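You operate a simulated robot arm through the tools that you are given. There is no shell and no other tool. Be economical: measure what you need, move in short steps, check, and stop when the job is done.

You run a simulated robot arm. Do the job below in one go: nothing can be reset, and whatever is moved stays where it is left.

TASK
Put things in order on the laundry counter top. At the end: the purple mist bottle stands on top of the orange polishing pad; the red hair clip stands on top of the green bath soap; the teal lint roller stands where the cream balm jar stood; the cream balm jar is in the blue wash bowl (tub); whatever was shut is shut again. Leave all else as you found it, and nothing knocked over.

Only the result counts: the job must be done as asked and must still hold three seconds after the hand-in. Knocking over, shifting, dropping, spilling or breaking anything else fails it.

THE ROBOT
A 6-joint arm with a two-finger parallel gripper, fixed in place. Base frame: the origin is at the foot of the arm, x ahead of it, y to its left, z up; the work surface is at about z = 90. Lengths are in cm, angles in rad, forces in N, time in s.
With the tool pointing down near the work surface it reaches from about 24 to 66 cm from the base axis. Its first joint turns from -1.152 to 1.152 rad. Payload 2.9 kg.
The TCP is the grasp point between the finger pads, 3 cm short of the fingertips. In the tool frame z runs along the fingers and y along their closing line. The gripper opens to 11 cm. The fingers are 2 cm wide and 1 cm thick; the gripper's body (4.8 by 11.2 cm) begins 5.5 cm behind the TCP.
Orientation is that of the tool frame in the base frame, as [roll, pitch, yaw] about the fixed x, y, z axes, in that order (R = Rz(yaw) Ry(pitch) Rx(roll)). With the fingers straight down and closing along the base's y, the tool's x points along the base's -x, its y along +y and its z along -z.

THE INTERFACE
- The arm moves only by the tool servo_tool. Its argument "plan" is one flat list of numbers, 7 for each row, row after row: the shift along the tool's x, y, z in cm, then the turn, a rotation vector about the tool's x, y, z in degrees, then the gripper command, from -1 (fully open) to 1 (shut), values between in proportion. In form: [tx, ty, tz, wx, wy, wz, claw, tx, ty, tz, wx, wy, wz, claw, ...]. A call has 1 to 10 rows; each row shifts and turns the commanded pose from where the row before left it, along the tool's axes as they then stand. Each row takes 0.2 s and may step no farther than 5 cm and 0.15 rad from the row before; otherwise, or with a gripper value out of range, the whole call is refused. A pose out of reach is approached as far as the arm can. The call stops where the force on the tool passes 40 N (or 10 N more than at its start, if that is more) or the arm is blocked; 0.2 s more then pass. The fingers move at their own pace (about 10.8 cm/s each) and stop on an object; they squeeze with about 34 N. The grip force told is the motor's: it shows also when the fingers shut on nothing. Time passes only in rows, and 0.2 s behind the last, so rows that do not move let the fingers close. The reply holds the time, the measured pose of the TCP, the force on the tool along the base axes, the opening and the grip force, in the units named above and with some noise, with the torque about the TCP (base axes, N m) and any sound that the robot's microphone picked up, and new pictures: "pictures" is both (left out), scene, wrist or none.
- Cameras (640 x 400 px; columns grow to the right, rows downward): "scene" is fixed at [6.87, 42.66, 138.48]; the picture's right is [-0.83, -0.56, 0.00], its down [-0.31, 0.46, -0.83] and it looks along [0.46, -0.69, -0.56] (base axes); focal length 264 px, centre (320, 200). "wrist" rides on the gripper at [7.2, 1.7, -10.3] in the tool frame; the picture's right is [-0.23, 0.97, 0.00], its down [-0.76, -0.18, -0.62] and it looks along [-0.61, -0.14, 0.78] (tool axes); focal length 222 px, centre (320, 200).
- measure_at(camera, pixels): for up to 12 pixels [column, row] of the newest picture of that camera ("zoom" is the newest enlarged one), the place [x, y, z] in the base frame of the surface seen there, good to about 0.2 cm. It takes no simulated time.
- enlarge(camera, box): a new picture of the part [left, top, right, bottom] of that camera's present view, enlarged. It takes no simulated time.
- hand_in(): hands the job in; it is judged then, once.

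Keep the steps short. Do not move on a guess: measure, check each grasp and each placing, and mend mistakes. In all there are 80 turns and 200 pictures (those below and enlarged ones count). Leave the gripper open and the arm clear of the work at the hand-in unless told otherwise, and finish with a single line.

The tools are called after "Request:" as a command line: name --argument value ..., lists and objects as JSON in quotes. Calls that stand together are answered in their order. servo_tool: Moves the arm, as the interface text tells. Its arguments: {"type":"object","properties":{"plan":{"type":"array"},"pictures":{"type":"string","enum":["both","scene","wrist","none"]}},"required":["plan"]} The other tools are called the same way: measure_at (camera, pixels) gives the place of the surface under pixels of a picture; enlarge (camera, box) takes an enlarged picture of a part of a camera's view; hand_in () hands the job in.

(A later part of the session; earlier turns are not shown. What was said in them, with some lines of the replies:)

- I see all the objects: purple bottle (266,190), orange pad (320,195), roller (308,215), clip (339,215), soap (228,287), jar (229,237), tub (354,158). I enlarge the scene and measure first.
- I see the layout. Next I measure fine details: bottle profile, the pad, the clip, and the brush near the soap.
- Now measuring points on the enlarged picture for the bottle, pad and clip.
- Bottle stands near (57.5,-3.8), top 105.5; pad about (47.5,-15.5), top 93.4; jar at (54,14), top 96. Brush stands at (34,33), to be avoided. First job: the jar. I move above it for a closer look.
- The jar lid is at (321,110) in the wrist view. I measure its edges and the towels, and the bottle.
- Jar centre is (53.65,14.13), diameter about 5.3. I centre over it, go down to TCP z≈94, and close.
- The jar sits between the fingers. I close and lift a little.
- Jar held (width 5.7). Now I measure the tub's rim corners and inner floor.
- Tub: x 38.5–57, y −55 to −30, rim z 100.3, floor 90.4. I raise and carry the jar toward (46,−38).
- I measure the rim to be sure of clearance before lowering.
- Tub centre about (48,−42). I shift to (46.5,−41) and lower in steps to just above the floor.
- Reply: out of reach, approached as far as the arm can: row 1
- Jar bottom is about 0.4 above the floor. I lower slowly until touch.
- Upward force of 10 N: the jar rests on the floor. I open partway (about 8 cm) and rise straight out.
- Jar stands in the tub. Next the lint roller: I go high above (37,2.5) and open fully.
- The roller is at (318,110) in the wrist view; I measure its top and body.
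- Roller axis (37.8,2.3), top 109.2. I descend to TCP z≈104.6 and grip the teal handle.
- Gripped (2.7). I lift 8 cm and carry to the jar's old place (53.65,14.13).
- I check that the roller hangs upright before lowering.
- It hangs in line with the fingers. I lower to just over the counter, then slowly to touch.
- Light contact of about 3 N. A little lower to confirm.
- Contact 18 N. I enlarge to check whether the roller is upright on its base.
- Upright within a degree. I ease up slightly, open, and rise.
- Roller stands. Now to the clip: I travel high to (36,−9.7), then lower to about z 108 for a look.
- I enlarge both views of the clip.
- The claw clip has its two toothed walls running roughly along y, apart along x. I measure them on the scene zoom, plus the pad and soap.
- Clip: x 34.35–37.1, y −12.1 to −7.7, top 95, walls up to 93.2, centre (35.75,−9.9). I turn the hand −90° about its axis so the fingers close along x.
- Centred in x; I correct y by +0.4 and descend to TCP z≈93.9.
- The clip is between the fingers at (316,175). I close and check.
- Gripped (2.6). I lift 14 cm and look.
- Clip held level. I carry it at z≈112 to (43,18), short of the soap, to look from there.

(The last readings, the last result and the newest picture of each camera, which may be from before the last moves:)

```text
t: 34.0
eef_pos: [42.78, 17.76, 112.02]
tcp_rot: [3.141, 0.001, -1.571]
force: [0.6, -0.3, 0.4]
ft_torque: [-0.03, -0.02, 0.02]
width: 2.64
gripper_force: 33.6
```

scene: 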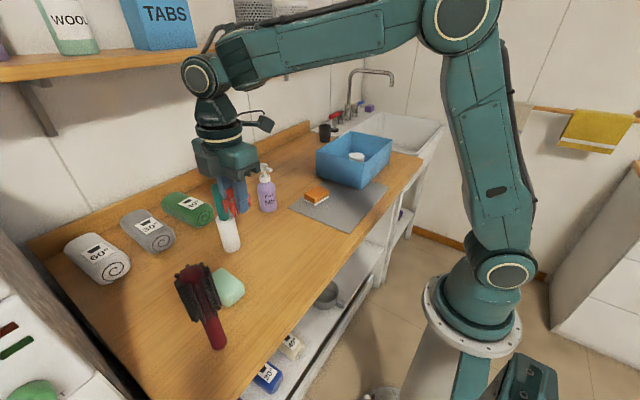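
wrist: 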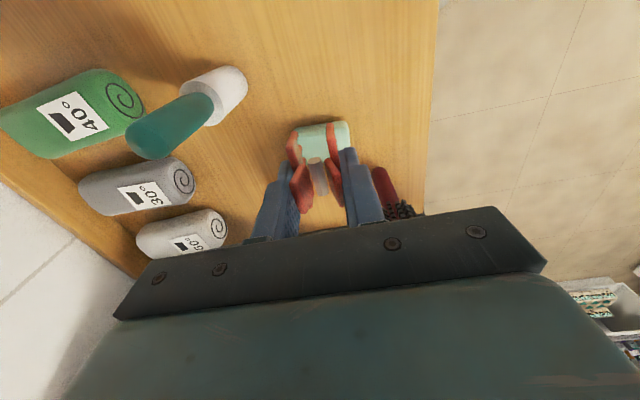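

I measure the soap corners in both views and the brush's bristles.

Request:
measure_at --camera "scene" --pixels '[[221, 270], [241, 285], [226, 300], [220, 297], [230, 272], [236, 280], [238, 298], [244, 290], [226, 285], [212, 285], [218, 300], [188, 268]]'

Request:
measure_at --camera "wrist" --pixels '[[320, 130], [302, 130], [343, 124], [348, 145], [318, 150], [302, 125], [322, 124], [384, 190], [404, 208], [390, 208], [331, 190], [318, 165]]'

```text
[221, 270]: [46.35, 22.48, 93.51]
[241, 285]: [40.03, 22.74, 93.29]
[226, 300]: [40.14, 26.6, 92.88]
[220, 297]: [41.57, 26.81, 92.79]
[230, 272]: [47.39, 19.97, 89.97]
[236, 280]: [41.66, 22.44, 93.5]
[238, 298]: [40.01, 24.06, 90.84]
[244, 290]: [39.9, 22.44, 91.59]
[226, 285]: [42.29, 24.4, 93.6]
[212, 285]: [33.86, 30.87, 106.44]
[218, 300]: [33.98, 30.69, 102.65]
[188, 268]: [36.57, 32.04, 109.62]
```

```text
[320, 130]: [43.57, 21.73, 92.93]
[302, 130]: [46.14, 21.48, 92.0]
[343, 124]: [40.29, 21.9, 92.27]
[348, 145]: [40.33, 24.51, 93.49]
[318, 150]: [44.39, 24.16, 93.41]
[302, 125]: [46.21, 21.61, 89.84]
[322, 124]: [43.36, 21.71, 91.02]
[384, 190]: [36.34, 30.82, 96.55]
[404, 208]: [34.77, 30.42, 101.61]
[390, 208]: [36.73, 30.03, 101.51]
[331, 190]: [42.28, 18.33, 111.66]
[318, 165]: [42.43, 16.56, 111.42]
```

Soap: x 39.8–46.5, y 21.6–27, top 93.6; bristles begin at y≈30. I move to (43.4,24.5) and lower to z≈99 first.

Request:
servo_tool --plan '[-3.4, -0.3, 0, 0, 0, 0, 1, -3.35, -0.3, 0, 0, 0, 0, 1, 0, 0, 4, 0, 0, 0, 1, 0, 0, 4, 0, 0, 0, 1, 0, 0, 4, 0, 0, 0, 1, 0, 0, 1, 0, 0, 0, 1, 0, 0, 0, 0, 0, 0, 1]' --pictures "both"

Request:
enlarge --camera "scene" --box '[170, 220, 282, 330]'

Request:
enlarge --camera "wrist" --box '[230, 80, 430, 240]'

```text
t: 35.6
eef_pos: [43.63, 24.65, 99.03]
tcp_rot: [-3.14, 0.0, -1.572]
force: [-1.1, 0.7, -0.1]
ft_torque: [0.03, 0.03, 0.01]
width: 2.64
gripper_force: 33.9
```

scene: 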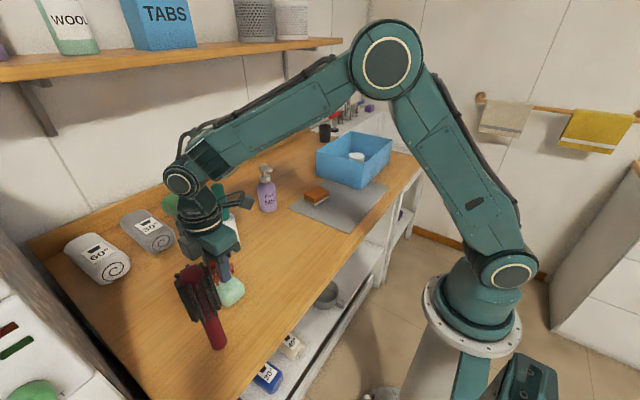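
wrist: 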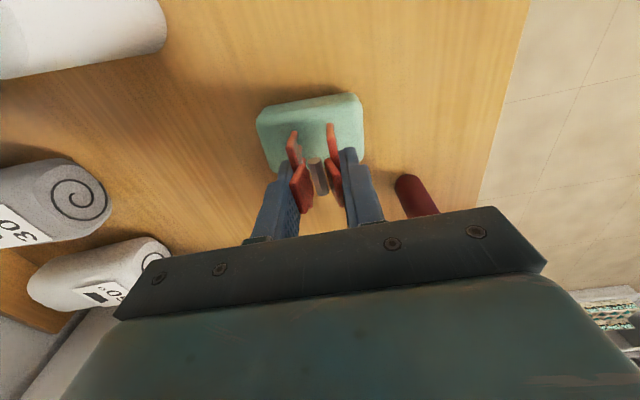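

```text
3.64 times, centred on (226, 275) of scene
```

zoom: 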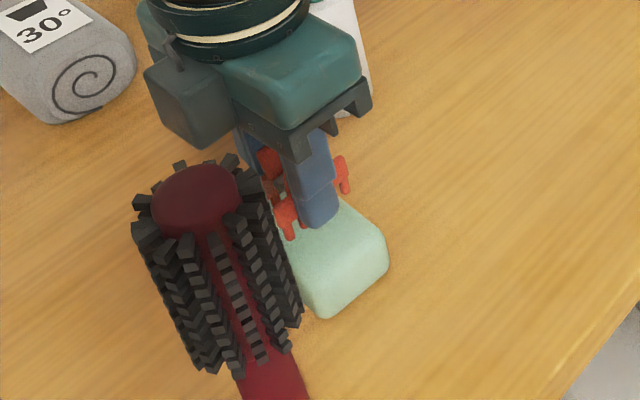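

```text
2.50 times, centred on (330, 160) of wrist
```

zoom: 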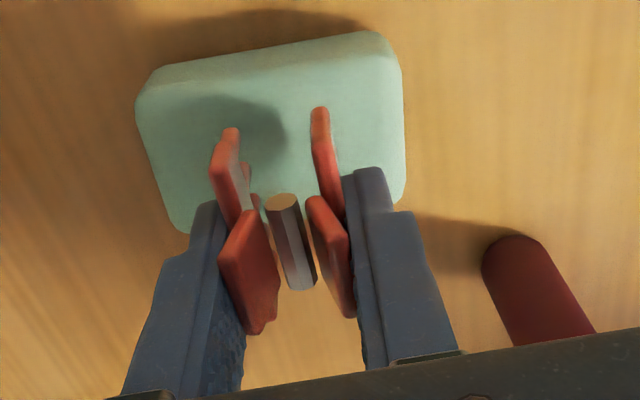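

There is a box on the hand near the brush; I measure its clearance, and the soap edges, before lowering.

Request:
measure_at --camera "scene" --pixels '[[189, 249], [182, 243], [195, 258], [199, 250], [200, 264], [194, 269], [178, 270], [203, 262]]'

Request:
measure_at --camera "zoom" --pixels '[[265, 65], [265, 85], [150, 90], [395, 55], [320, 112], [230, 132], [400, 150], [180, 225], [410, 200], [265, 180]]'

```text
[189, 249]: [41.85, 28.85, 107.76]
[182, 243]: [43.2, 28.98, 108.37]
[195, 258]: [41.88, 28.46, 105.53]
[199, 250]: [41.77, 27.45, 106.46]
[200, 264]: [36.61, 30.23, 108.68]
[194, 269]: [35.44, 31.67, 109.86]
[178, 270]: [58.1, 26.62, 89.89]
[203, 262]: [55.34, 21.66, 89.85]
```

```text
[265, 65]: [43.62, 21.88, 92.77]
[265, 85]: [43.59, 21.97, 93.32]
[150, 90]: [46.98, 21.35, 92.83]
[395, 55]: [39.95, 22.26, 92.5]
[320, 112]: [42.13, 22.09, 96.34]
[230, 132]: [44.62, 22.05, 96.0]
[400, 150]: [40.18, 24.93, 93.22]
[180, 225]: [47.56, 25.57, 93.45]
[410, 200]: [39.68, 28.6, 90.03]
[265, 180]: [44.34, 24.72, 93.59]
```

Box is 4 cm clear of the brush in x; clip lies over the soap (y 22.05–26.45). I lower slowly to contact.

Request:
servo_tool --plan '[0, 0, 1, 0, 0, 0, 1, 0, 0, 0.4, 0, 0, 0, 1, 0, 0, 0.2, 0, 0, 0, 1, 0, 0, 0.15, 0, 0, 0, 1, 0, 0, 0, 0, 0, 0, 1]' --pictures "none"

```text
t: 36.8
eef_pos: [43.44, 24.64, 97.32]
tcp_rot: [3.14, 0.0, -1.572]
force: [0.7, -0.9, -0.6]
ft_torque: [0.01, 0.01, -0.01]
width: 2.63
gripper_force: 34.2
```

No contact yet; lower in 0.1 steps.

Request:
servo_tool --plan '[0, 0, 0.15, 0, 0, 0, 1, 0, 0, 0.1, 0, 0, 0, 1, 0, 0, 0, 0, 0, 0, 1]' --pictures "none"

```text
t: 37.6
eef_pos: [43.36, 24.6, 97.1]
tcp_rot: [-3.141, 0.002, -1.572]
force: [-0.2, -1.6, 6.3]
ft_torque: [0.02, 0.03, -0.02]
width: 2.62
gripper_force: 34.7
```

Contact 6 N. I open to about 5 cm and rise straight up.

Request:
servo_tool --plan '[0, 0, 0, 0, 0, 0, 0.4, 0, 0, 0, 0, 0, 0, 0.1, 0, 0, 0, 0, 0, 0, 0.1, 0, 0, -1, 0, 0, 0, 0.1, 0, 0, -3, 0, 0, 0, 0.1, 0, 0, -4, 0, 0, 0, 0.1, 0, 0, -4, 0, 0, 0, 0.1, 0, 0, -4, 0, 0, 0, 0.1, 0, 0, -2, 0, 0, 0, 0.1, 0, 0, 0, 0, 0, 0, 0.1]' --pictures "both"

Request:
enlarge --camera "wrist" --box '[230, 80, 430, 240]'

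```text
t: 39.8
eef_pos: [43.3, 24.71, 115.3]
tcp_rot: [3.141, 0.0, -1.571]
force: [-0.6, 0.4, 0.2]
ft_torque: [0.03, 0.02, -0.01]
width: 4.94
gripper_force: 0.1
```

scene: 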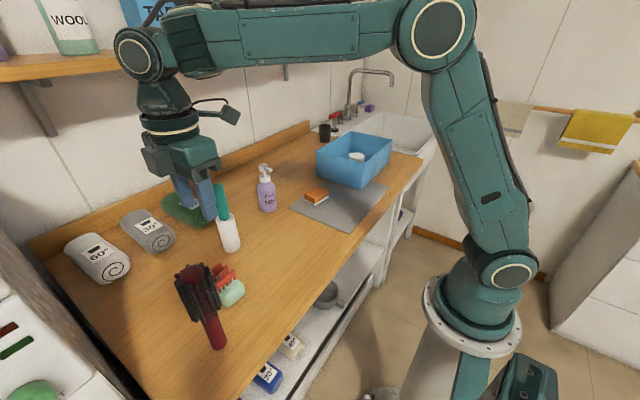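
wrist: 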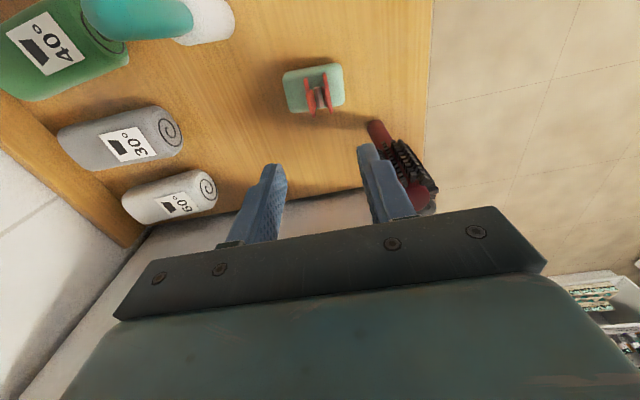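

```text
2.50 times, centred on (330, 160) of wrist
```

zoom: 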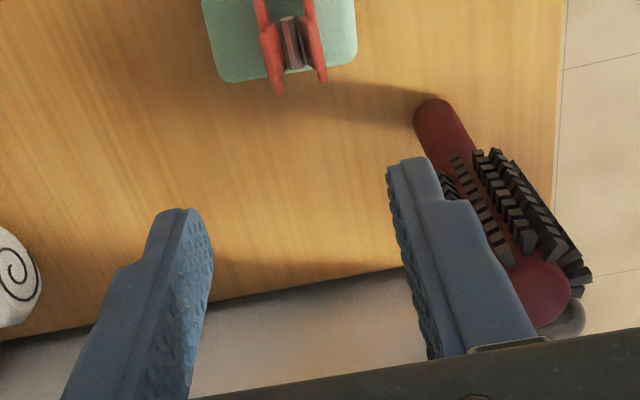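

Request:
enlarge --camera "scene" --box '[190, 250, 270, 310]'

Request:
enlarge --camera "wrist" --box '[265, 50, 365, 120]'

```text
6.67 times, centred on (230, 280) of scene
```

zoom: 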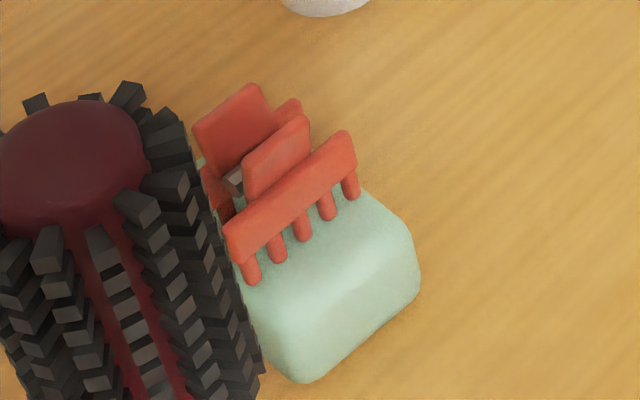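

```text
5.71 times, centred on (315, 85) of wrist
```

zoom: 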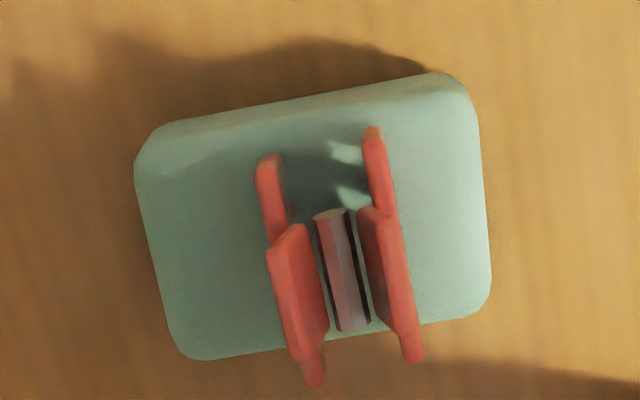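

The clip stands. I verify its position against the soap's edges.

Request:
measure_at --camera "zoom" --pixels '[[375, 135], [268, 162], [413, 355], [315, 380], [330, 100], [220, 345], [260, 340], [450, 310], [370, 330], [150, 180], [485, 200]]'

```text
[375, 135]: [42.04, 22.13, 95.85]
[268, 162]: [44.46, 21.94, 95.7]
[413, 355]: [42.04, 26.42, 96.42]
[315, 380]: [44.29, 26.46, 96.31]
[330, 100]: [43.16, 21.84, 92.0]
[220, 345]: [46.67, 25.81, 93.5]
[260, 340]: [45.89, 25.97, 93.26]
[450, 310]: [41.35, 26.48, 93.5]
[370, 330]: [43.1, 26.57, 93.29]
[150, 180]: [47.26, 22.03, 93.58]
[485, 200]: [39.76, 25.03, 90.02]
```

Clip stands well within the soap's top (y 22.0–26.45). Now the bottle. I move high to (45,−3.8) and turn the hand back +90°.

Request:
servo_tool --plan '[4.75, -0.25, 0, 0, 0, 0, 0, 4.75, -0.25, 0, 0, 0, 0, 0, 4.75, -0.25, 0, 0, 0, 0, 0, 4.75, -0.25, 0, 0, 0, 0, 0, 4.75, -0.25, 0, 0, 0, 0, 0, 4.75, -0.25, 0, 0, 0, 0, 0, 0, 0, 0, 0, 0, 8.5, -0.5, 0, 0, 0, 0, 0, 8.5, -1, 0, 0, 0, 0, 0, 8.5, -1, 0, 0, 0, 0, 0, 8.5, -1]' --pictures "none"

Request:
servo_tool --plan '[0, 0, 0, 0, 0, 8.5, -1, 0, 0, 0, 0, 0, 8.5, -1, 0, 0, 0, 0, 0, 8.5, -1, 0, 0, 0, 0, 0, 8.5, -1, 0, 0, 0, 0, 0, 8.5, -1, 0, 0, 0, 0, 0, 8.5, -1, 0, 0, 0, 0, 0, 5, -1, 0, 0, 0, 0, 0, 0, -1]' --pictures "both"

```text
t: 42.0
eef_pos: [44.85, -3.84, 114.97]
tcp_rot: [3.141, -0.001, -2.167]
force: [-0.2, 1.1, 0.1]
ft_torque: [0.01, -0.02, 0.02]
width: 11.02
gripper_force: 0.1
```

```text
t: 43.8
eef_pos: [44.83, -3.78, 115.07]
tcp_rot: [3.141, 0.0, 3.139]
force: [-0.4, 0.0, 0.2]
ft_torque: [-0.02, 0.0, 0.01]
width: 11.01
gripper_force: 0.0
```

scene: 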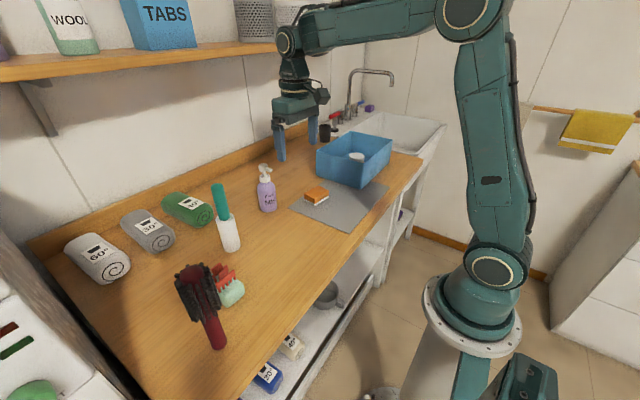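
wrist: 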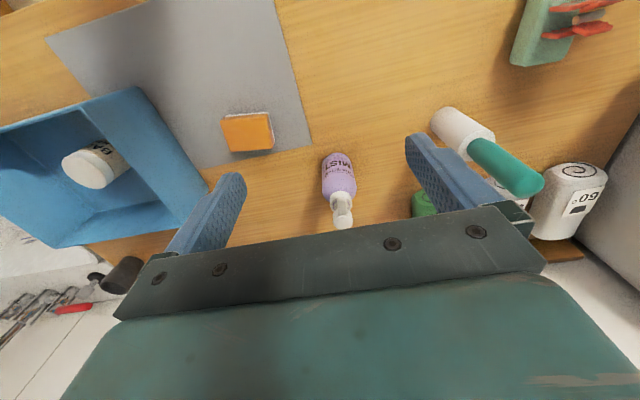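

Now I measure the bottle and pad precisely from here.

Request:
enlarge --camera "wrist" --box '[280, 140, 400, 240]'

Request:
measure_at --camera "wrist" --pixels '[[326, 162], [351, 162], [338, 158], [328, 185], [355, 185], [341, 200], [342, 222], [222, 118], [272, 113], [274, 148], [228, 152], [248, 132]]'

Request:
measure_at --camera "scene" --pixels '[[259, 195], [274, 195], [266, 195], [266, 207], [259, 205], [275, 203], [272, 170], [262, 166], [318, 187], [305, 194], [329, 191], [316, 200]]'

```text
4.00 times, centred on (340, 190) of wrist
```

zoom: 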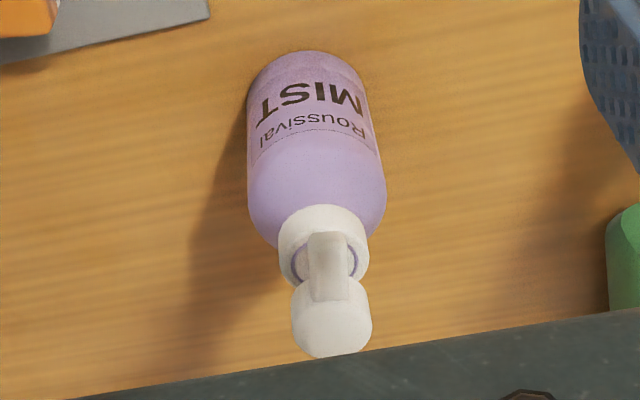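

```text
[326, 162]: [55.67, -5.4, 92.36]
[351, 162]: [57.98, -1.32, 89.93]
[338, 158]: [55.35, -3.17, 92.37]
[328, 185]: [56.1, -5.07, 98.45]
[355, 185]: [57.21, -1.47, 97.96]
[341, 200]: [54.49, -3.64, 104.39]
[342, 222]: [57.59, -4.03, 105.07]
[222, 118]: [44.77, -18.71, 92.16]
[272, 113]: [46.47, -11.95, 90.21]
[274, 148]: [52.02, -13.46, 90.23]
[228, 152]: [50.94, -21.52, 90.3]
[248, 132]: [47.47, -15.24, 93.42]
```

```text
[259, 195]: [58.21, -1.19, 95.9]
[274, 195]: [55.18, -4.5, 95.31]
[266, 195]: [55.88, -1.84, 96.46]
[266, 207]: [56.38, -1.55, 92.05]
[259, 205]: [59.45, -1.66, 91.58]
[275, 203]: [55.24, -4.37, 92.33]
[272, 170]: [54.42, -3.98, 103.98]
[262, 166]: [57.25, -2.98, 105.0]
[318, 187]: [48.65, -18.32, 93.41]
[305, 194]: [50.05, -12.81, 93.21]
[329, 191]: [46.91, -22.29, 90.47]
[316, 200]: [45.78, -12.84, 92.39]
```

Bottle axis (57.5,−3.6), radius 2.4. I enlarge the pad for its exact outline.

Request:
enlarge --camera "scene" --box '[292, 176, 340, 212]'

Request:
enlarge --camera "wrist" --box '[208, 100, 288, 164]'

```text
11.11 times, centred on (316, 194) of scene
```

zoom: 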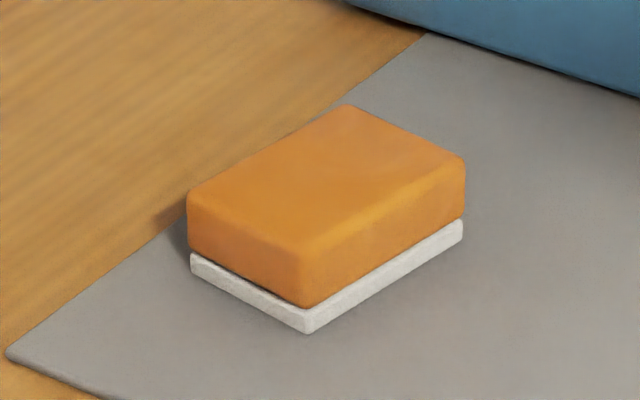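

```text
6.25 times, centred on (248, 132) of wrist
```

zoom: 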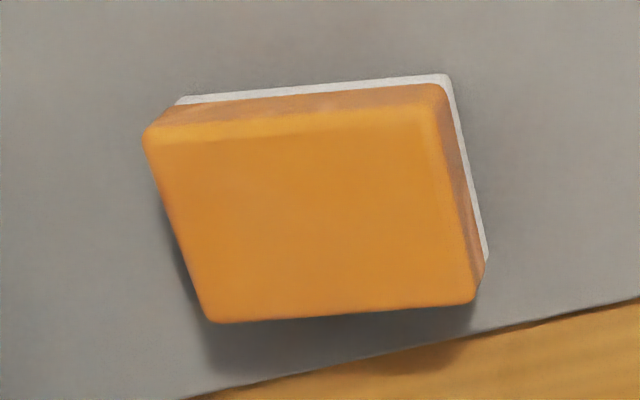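

Request:
measure_at --camera "zoom" --pixels '[[155, 138], [432, 110], [470, 295], [215, 315], [310, 215], [290, 135], [180, 225], [345, 302], [455, 210]]'

```text
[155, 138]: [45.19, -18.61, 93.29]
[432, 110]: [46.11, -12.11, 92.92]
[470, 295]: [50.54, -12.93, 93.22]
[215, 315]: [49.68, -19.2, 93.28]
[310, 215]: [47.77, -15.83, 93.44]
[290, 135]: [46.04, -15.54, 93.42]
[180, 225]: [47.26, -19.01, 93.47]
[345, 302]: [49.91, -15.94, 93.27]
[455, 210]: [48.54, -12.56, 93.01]
```

Pad centre (47.9,−15.7), size 6.5×4.5, top 93.4. I tilt the hand 65° so the fingers point forward, to grip the bottle's body from the robot's side.

Request:
servo_tool --plan '[0, 0, 0, 0, -8.125, 0, -1, 0, 0, 0, 0, -8.125, 0, -1, 0, 0, 0, 0, -8.125, 0, -1, 0, 0, 0, 0, -8.125, 0, -1, 0, 0, 0, 0, -8.125, 0, -1, 0, 0, 0, 0, -8.125, 0, -1, 0, 0, 0, 0, -8.125, 0, -1, 0, 0, 0, 0, -8.125, 0, -1, 0, 0, 0, 0, 0, 0, -1]' --pictures "both"

```text
t: 45.8
eef_pos: [44.88, -3.97, 115.02]
tcp_rot: [-3.141, 1.135, 3.141]
force: [0.3, -0.3, -0.3]
ft_torque: [-0.01, 0.0, -0.03]
width: 10.98
gripper_force: 0.1
```

scene: 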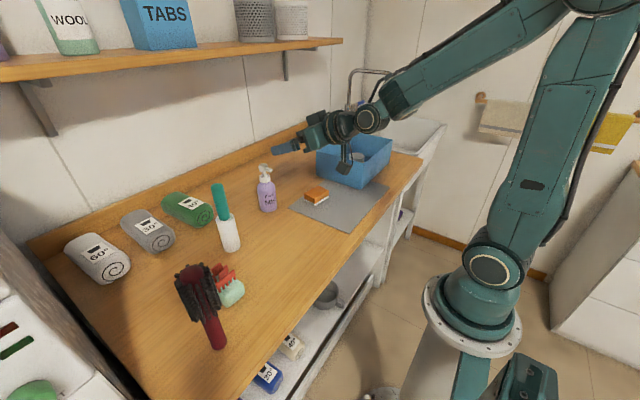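
wrist: 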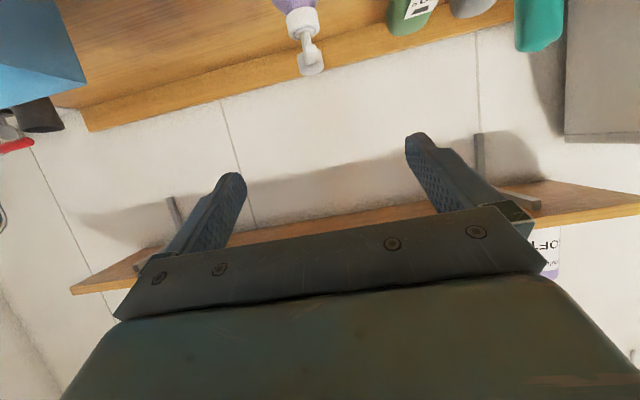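

Tilt done. Now straight down to (44.9,−3.6,102.4), behind the bottle.

Request:
servo_tool --plan '[3.8, 0.2, 1.77, 0, 0, 0, -1, 3.8, 0.15, 1.77, 0, 0, 0, -1, 3.8, 0, 1.77, 0, 0, 0, -1, 0, 0, 0, 0, 0, 0, -1]' --pictures "both"

```text
t: 46.8
eef_pos: [44.81, -3.62, 102.23]
tcp_rot: [3.139, 1.134, 3.137]
force: [0.3, 0.0, -0.1]
ft_torque: [-0.01, 0.01, -0.02]
width: 11.0
gripper_force: 0.0
```

scene: 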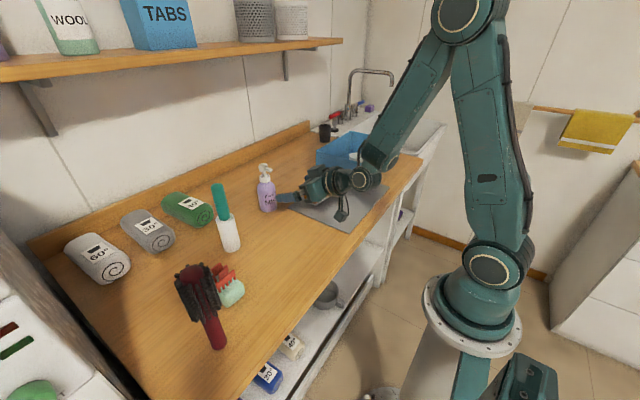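
wrist: 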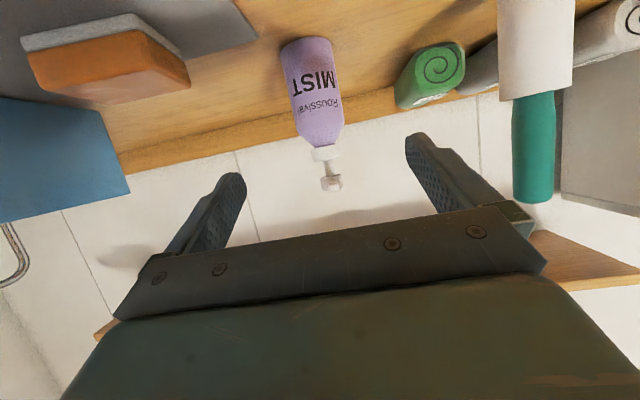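

The bottle is centred between the fingers. I advance 10 cm along the fingers and check.

Request:
servo_tool --plan '[0, 0, 3, 0, 0, 0, -1, 0, 0, 3, 0, 0, 0, -1, 0, 0, 2, 0, 0, 0, -1, 0, 0, 2, 0, 0, 0, -1, 0, 0, 0, 0, 0, 0, -1]' --pictures "both"

Request:
enlarge --camera "scene" --box '[230, 150, 360, 240]'

```text
t: 48.0
eef_pos: [54.13, -3.51, 98.29]
tcp_rot: [3.141, 1.135, 3.141]
force: [0.1, 0.0, 0.8]
ft_torque: [0.02, 0.03, -0.02]
width: 10.99
gripper_force: 0.1
```

scene: 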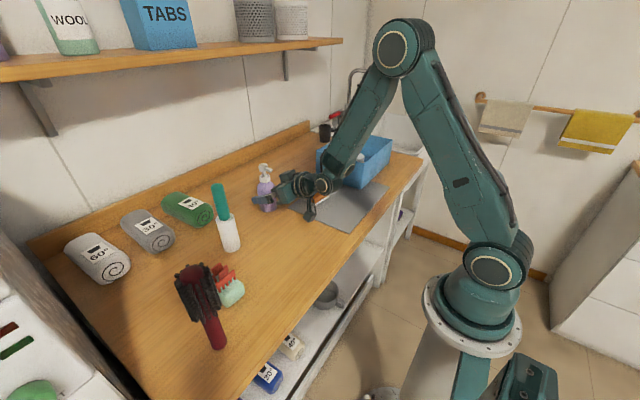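
wrist: 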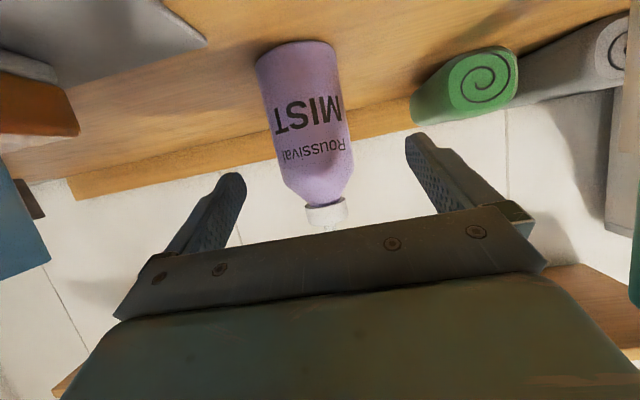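

```text
4.44 times, centred on (295, 195) of scene
```

zoom: 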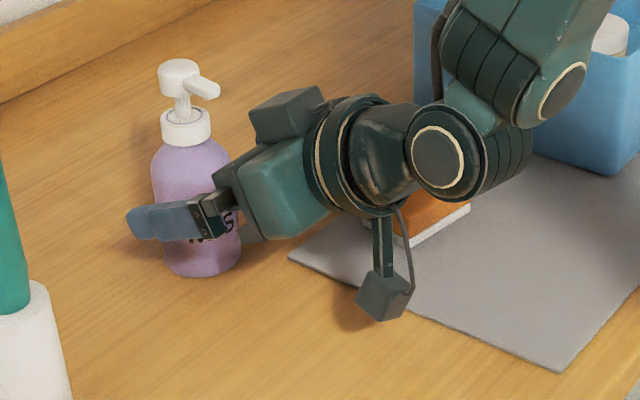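

Clear all round; nozzle stays above the hand's box. I advance 3.6 cm more and close.

Request:
servo_tool --plan '[0, 0, 1.8, 0, 0, 0, -1, 0, 0, 1.8, 0, 0, 0, -1, 0, 0, 0, 0, 0, 0, -1]' --pictures "wrist"

Request:
enlarge --camera "scene" --box '[230, 150, 360, 240]'

```text
t: 48.8
eef_pos: [57.28, -3.61, 96.64]
tcp_rot: [3.14, 1.132, 3.14]
force: [-0.7, 0.7, 0.3]
ft_torque: [-0.01, 0.01, -0.02]
width: 10.99
gripper_force: 0.1
```

wrist: 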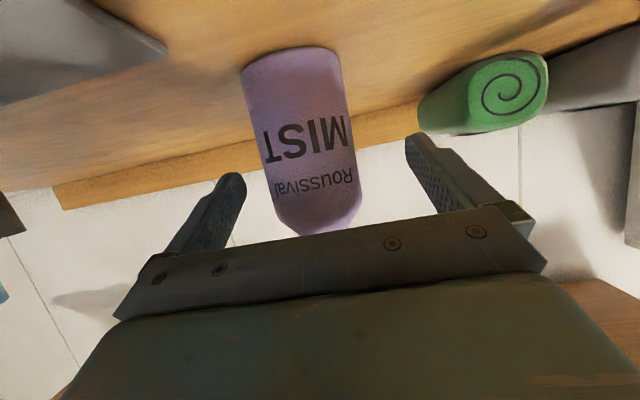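

```text
4.44 times, centred on (295, 195) of scene
```

zoom: 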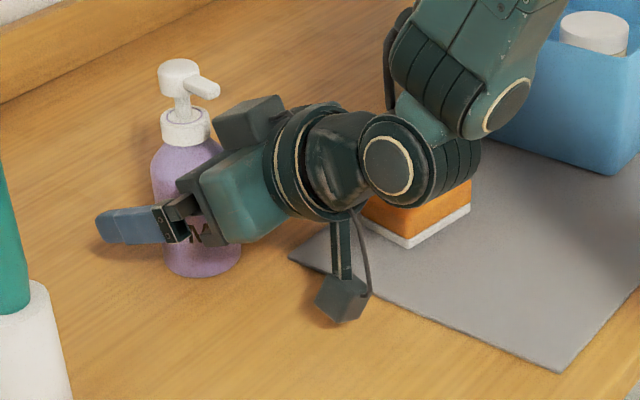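

Bottle is in place between the fingers. I close the gripper.

Request:
servo_tool --plan '[0, 0, 0, 0, 0, 0, 0, 0, 0, 0, 0, 0, 0, 0.5, 0, 0, 0, 0, 0, 0, 1, 0, 0, 0, 0, 0, 0, 1]' --pictures "scene"

```text
t: 49.8
eef_pos: [57.23, -3.6, 96.64]
tcp_rot: [3.139, 1.136, 3.14]
force: [1.2, -1.7, 0.0]
ft_torque: [0.02, -0.03, -0.01]
width: 5.3
gripper_force: 33.9
```

scene: 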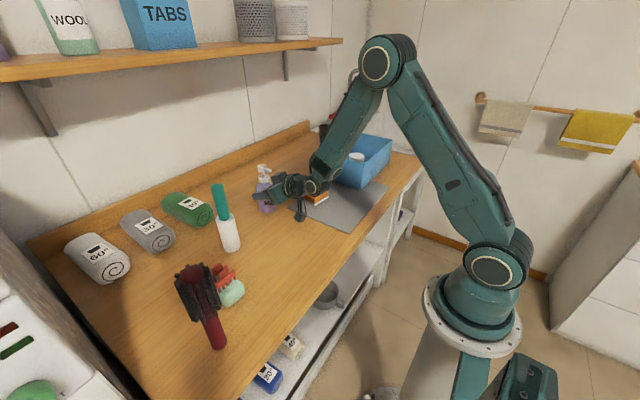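

Gripped (5.3). I lift straight up 6 cm and look.

Request:
servo_tool --plan '[-0.9, 0, -0.42, 0, 0, 0, 1, -2.27, 0, -1.06, 0, 0, 0, 1, -2.27, 0, -1.06, 0, 0, 0, 1, 0, 0, 0, 0, 0, 0, 1]' --pictures "scene"

Request:
enlarge --camera "scene" --box '[230, 140, 360, 230]'

```text
t: 50.8
eef_pos: [57.08, -3.69, 102.85]
tcp_rot: [3.139, 1.134, 3.14]
force: [0.5, -0.7, -2.4]
ft_torque: [0.02, 0.02, -0.04]
width: 5.31
gripper_force: 33.5
```

scene: 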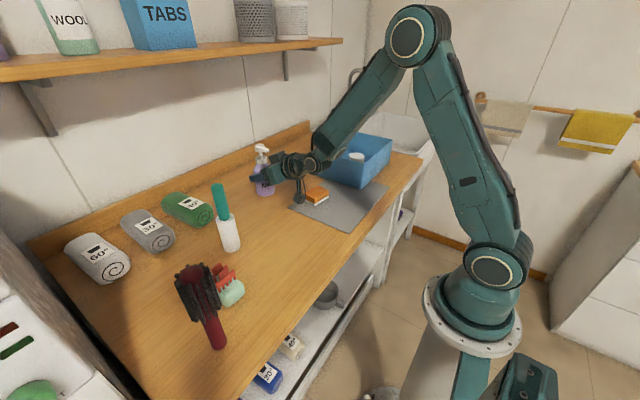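

```text
4.44 times, centred on (295, 185) of scene
```

zoom: 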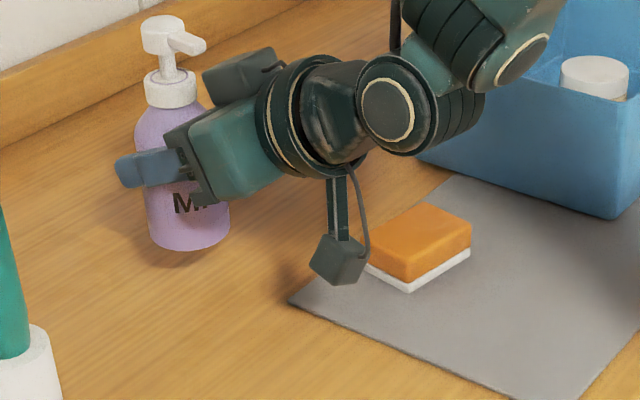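

Held upright. I carry it to above the pad, TCP (47.4,−15.6).

Request:
servo_tool --plan '[0.82, -2.38, -1.77, 0, 0, 0, 1, 0.82, -2.38, -1.77, 0, 0, 0, 1, 0.82, -2.38, -1.77, 0, 0, 0, 1, 0.82, -2.38, -1.77, 0, 0, 0, 1, 0.82, -2.38, -1.77, 0, 0, 0, 1, 0, 0, 0, 0, 0, 0, 1, 0, 0, 0, 0, 0, 0, 1]' --pictures "both"

Request:
enlarge --camera "scene" --box '[260, 140, 390, 230]'

```text
t: 52.4
eef_pos: [47.31, -15.5, 102.59]
tcp_rot: [3.14, 1.133, 3.14]
force: [0.4, -0.9, -3.2]
ft_torque: [-0.01, 0.02, -0.01]
width: 5.3
gripper_force: 34.0
```

scene: 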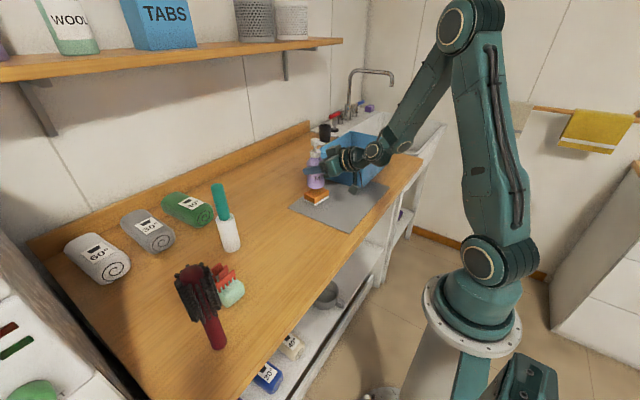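
wrist: 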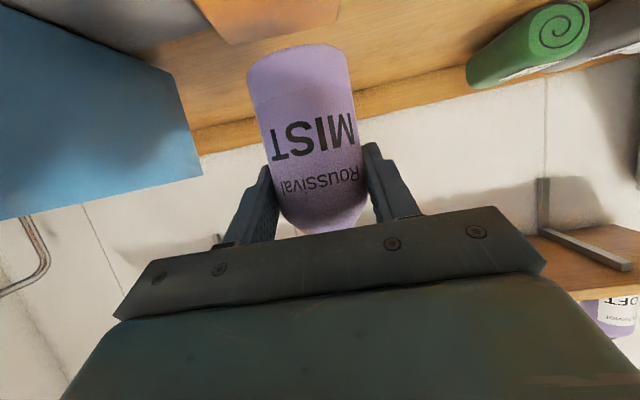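

```text
4.44 times, centred on (325, 185) of scene
```

zoom: 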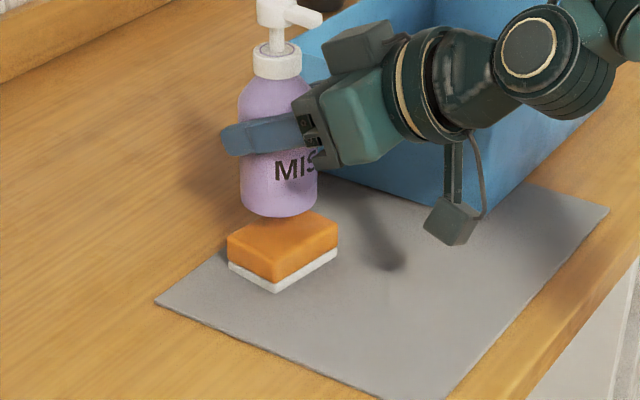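

I measure the bottle's lower body to check it is over the pad centre.

Request:
measure_at --camera "zoom" --pixels '[[246, 185], [278, 190], [312, 190], [278, 212], [262, 190], [295, 190], [275, 235], [335, 230], [285, 265], [232, 240]]'

```text
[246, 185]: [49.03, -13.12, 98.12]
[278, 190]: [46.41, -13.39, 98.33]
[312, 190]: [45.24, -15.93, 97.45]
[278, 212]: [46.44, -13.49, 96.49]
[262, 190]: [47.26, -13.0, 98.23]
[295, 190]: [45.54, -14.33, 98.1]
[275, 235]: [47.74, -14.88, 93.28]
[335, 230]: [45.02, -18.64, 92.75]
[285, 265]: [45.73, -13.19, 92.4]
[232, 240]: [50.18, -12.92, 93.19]
```

Bottle axis lies at (47.9,−15.6), over the pad's centre. I lower 2 cm, then in small steps.

Request:
servo_tool --plan '[0.906, 0, 0.423, 0, 0, 0, 1, 0.725, 0, 0.338, 0, 0, 0, 1, 0, 0, 0, 0, 0, 0, 1, 0.27, 0, 0.127, 0, 0, 0, 1, 0, 0, 0, 0, 0, 0, 1]' --pictures "none"

```text
t: 53.6
eef_pos: [47.3, -15.44, 100.51]
tcp_rot: [3.139, 1.132, 3.139]
force: [0.0, 0.2, -2.5]
ft_torque: [0.02, 0.03, 0.01]
width: 5.32
gripper_force: 34.3
```

Request:
servo_tool --plan '[0.18, 0, 0.085, 0, 0, 0, 1, 0.18, 0, 0.085, 0, 0, 0, 1, 0, 0, 0, 0, 0, 0, 1]' --pictures "none"

```text
t: 54.4
eef_pos: [47.33, -15.45, 100.25]
tcp_rot: [3.14, 1.135, 3.139]
force: [-0.2, -0.2, -1.9]
ft_torque: [0.03, 0.0, 0.01]
width: 5.28
gripper_force: 34.5
```

Still hanging; smaller steps down.

Request:
servo_tool --plan '[0.11, 0, 0.05, 0, 0, 0, 1, 0.09, 0, 0.042, 0, 0, 0, 1, 0, 0, 0, 0, 0, 0, 1]' --pictures "scene"

Request:
enlarge --camera "scene" --box '[280, 150, 360, 215]'

```text
t: 55.2
eef_pos: [47.48, -15.31, 100.08]
tcp_rot: [3.138, 1.137, 3.139]
force: [0.4, 0.5, 6.5]
ft_torque: [0.04, 0.02, 0.02]
width: 5.29
gripper_force: 34.3
```

scene: 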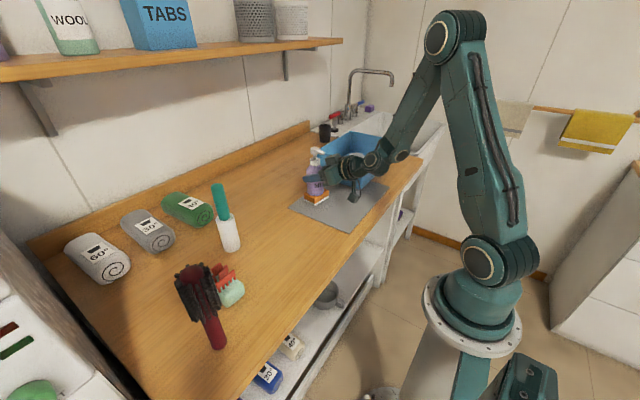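

```text
6.15 times, centred on (320, 182) of scene
```

zoom: 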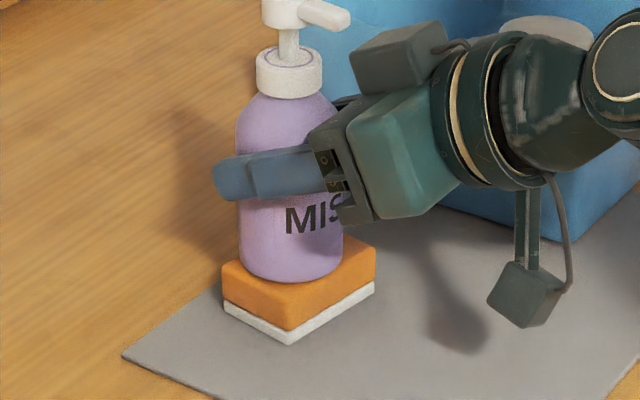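

Seated on the pad (about 9 N). I open slowly, and check before retreating.

Request:
servo_tool --plan '[0, 0, 0, 0, 0, 0, 0.3, 0, 0, 0, 0, 0, 0, -0.2, 0, 0, 0, 0, 0, 0, -0.6, 0, 0, 0, 0, 0, 0, -0.9, 0, 0, 0, 0, 0, 0, -0.9]' --pictures "both"

Request:
enlarge --camera "scene" --box '[280, 140, 360, 215]'

```text
t: 56.4
eef_pos: [47.42, -15.48, 100.0]
tcp_rot: [3.14, 1.135, 3.14]
force: [0.1, -0.1, 0.0]
ft_torque: [0.0, -0.01, 0.0]
width: 10.44
gripper_force: 0.0
```

scene: 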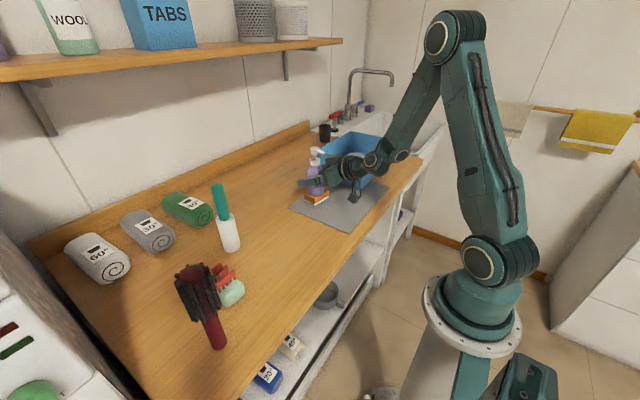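
wrist: 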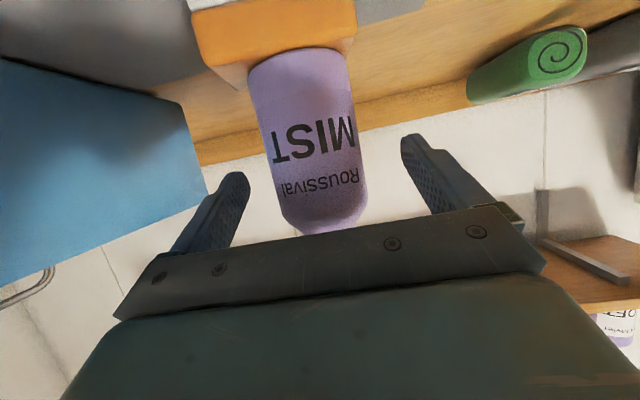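

```text
5.33 times, centred on (320, 178) of scene
```

zoom: 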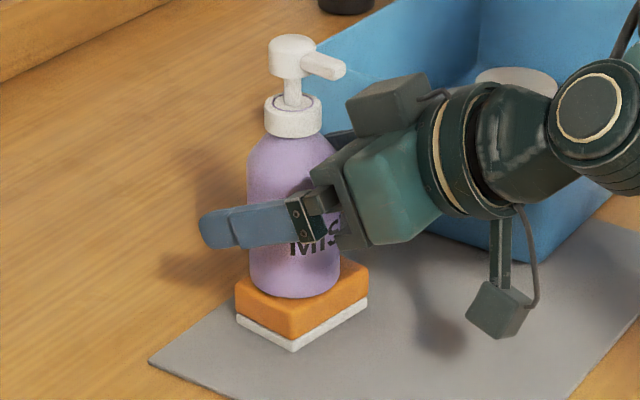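

Bottle stands on the pad. I back off 12 cm along the fingers.

Request:
servo_tool --plan '[0, 0, -2, 0, 0, 0, -0.9, 0, 0, -3, 0, 0, 0, -0.9, 0, 0, -3.5, 0, 0, 0, -0.9, 0, 0, -3.5, 0, 0, 0, -0.9, -2, 0, -1, 0, 0, 0, -0.9, -4, 0, -1.9, 0, 0, 0, -0.9, -4, 0, -1.9, 0, 0, 0, -0.9, 0, 0, 0, 0, 0, 0, -0.9]' --pictures "both"

```text
t: 58.2
eef_pos: [36.95, -15.87, 116.37]
tcp_rot: [3.14, 1.133, 3.138]
force: [-0.5, 0.3, 0.5]
ft_torque: [0.0, -0.01, 0.0]
width: 10.46
gripper_force: 0.0
out of reach, approached as far as the arm can: row 4
```

scene: 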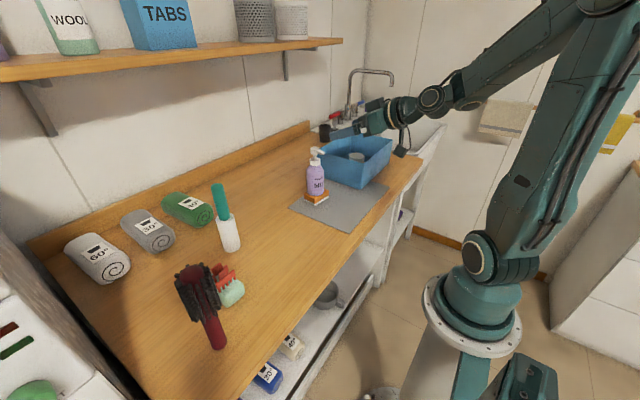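
wrist: 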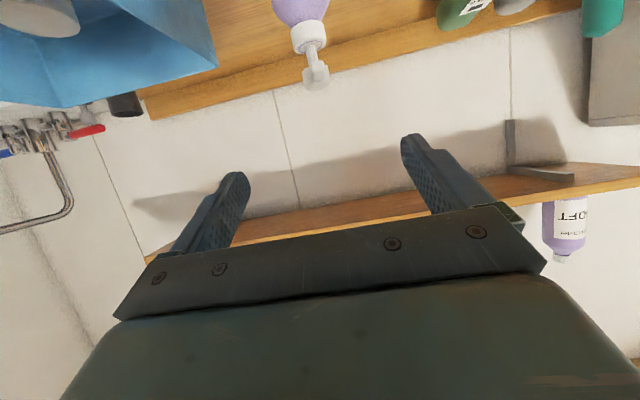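

The arm is clear. I check the final state of all the placed things.

Request:
enlarge --camera "scene" --box '[270, 130, 400, 220]'

Request:
measure_at --camera "scene" --pixels '[[230, 245], [218, 188], [228, 228], [238, 240], [221, 244], [220, 200], [315, 175], [315, 193], [305, 198], [227, 275], [230, 298], [354, 153]]'

Request:
enlarge --camera "scene" --box '[160, 170, 280, 350]'

```text
4.44 times, centred on (335, 175) of scene
```

zoom: 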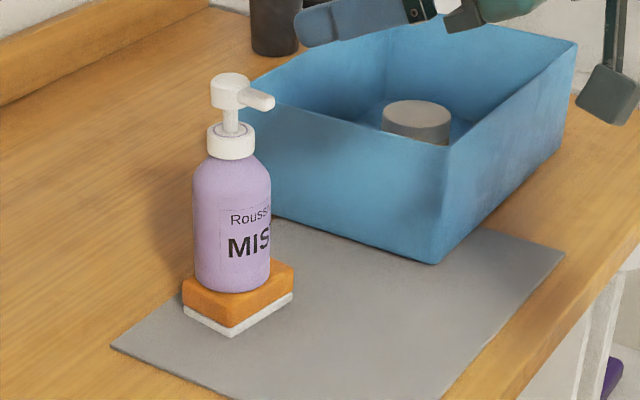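

```text
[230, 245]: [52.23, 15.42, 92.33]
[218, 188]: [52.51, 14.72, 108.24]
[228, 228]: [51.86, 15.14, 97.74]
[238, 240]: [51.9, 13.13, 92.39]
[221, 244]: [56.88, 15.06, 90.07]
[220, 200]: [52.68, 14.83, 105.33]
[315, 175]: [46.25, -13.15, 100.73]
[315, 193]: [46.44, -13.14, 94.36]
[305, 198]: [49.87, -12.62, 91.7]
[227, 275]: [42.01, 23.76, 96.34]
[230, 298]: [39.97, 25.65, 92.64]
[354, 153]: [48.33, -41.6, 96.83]
```

```text
2.22 times, centred on (220, 260) of scene
```

zoom: 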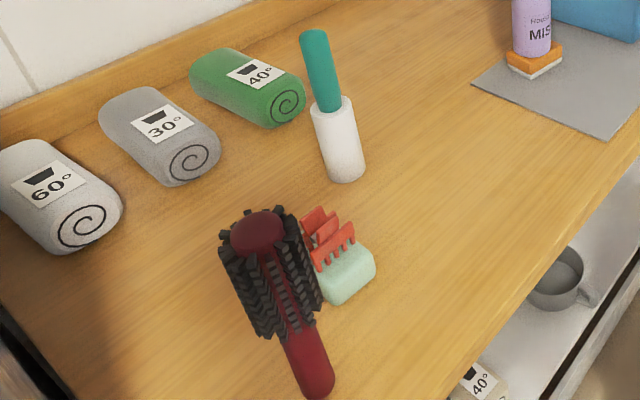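

All four placings hold: bottle upright on the pad, clip on the soap, roller at the jar's old place, jar in the tub. The gripper is open and clear, so I hand in.

Request:
hand_in

```text
The job is handed in.
```

Job handed in: the mist bottle is on the pad, the hair clip on the soap, the lint roller where the balm jar stood, and the jar in the tub; nothing was opened or knocked over.
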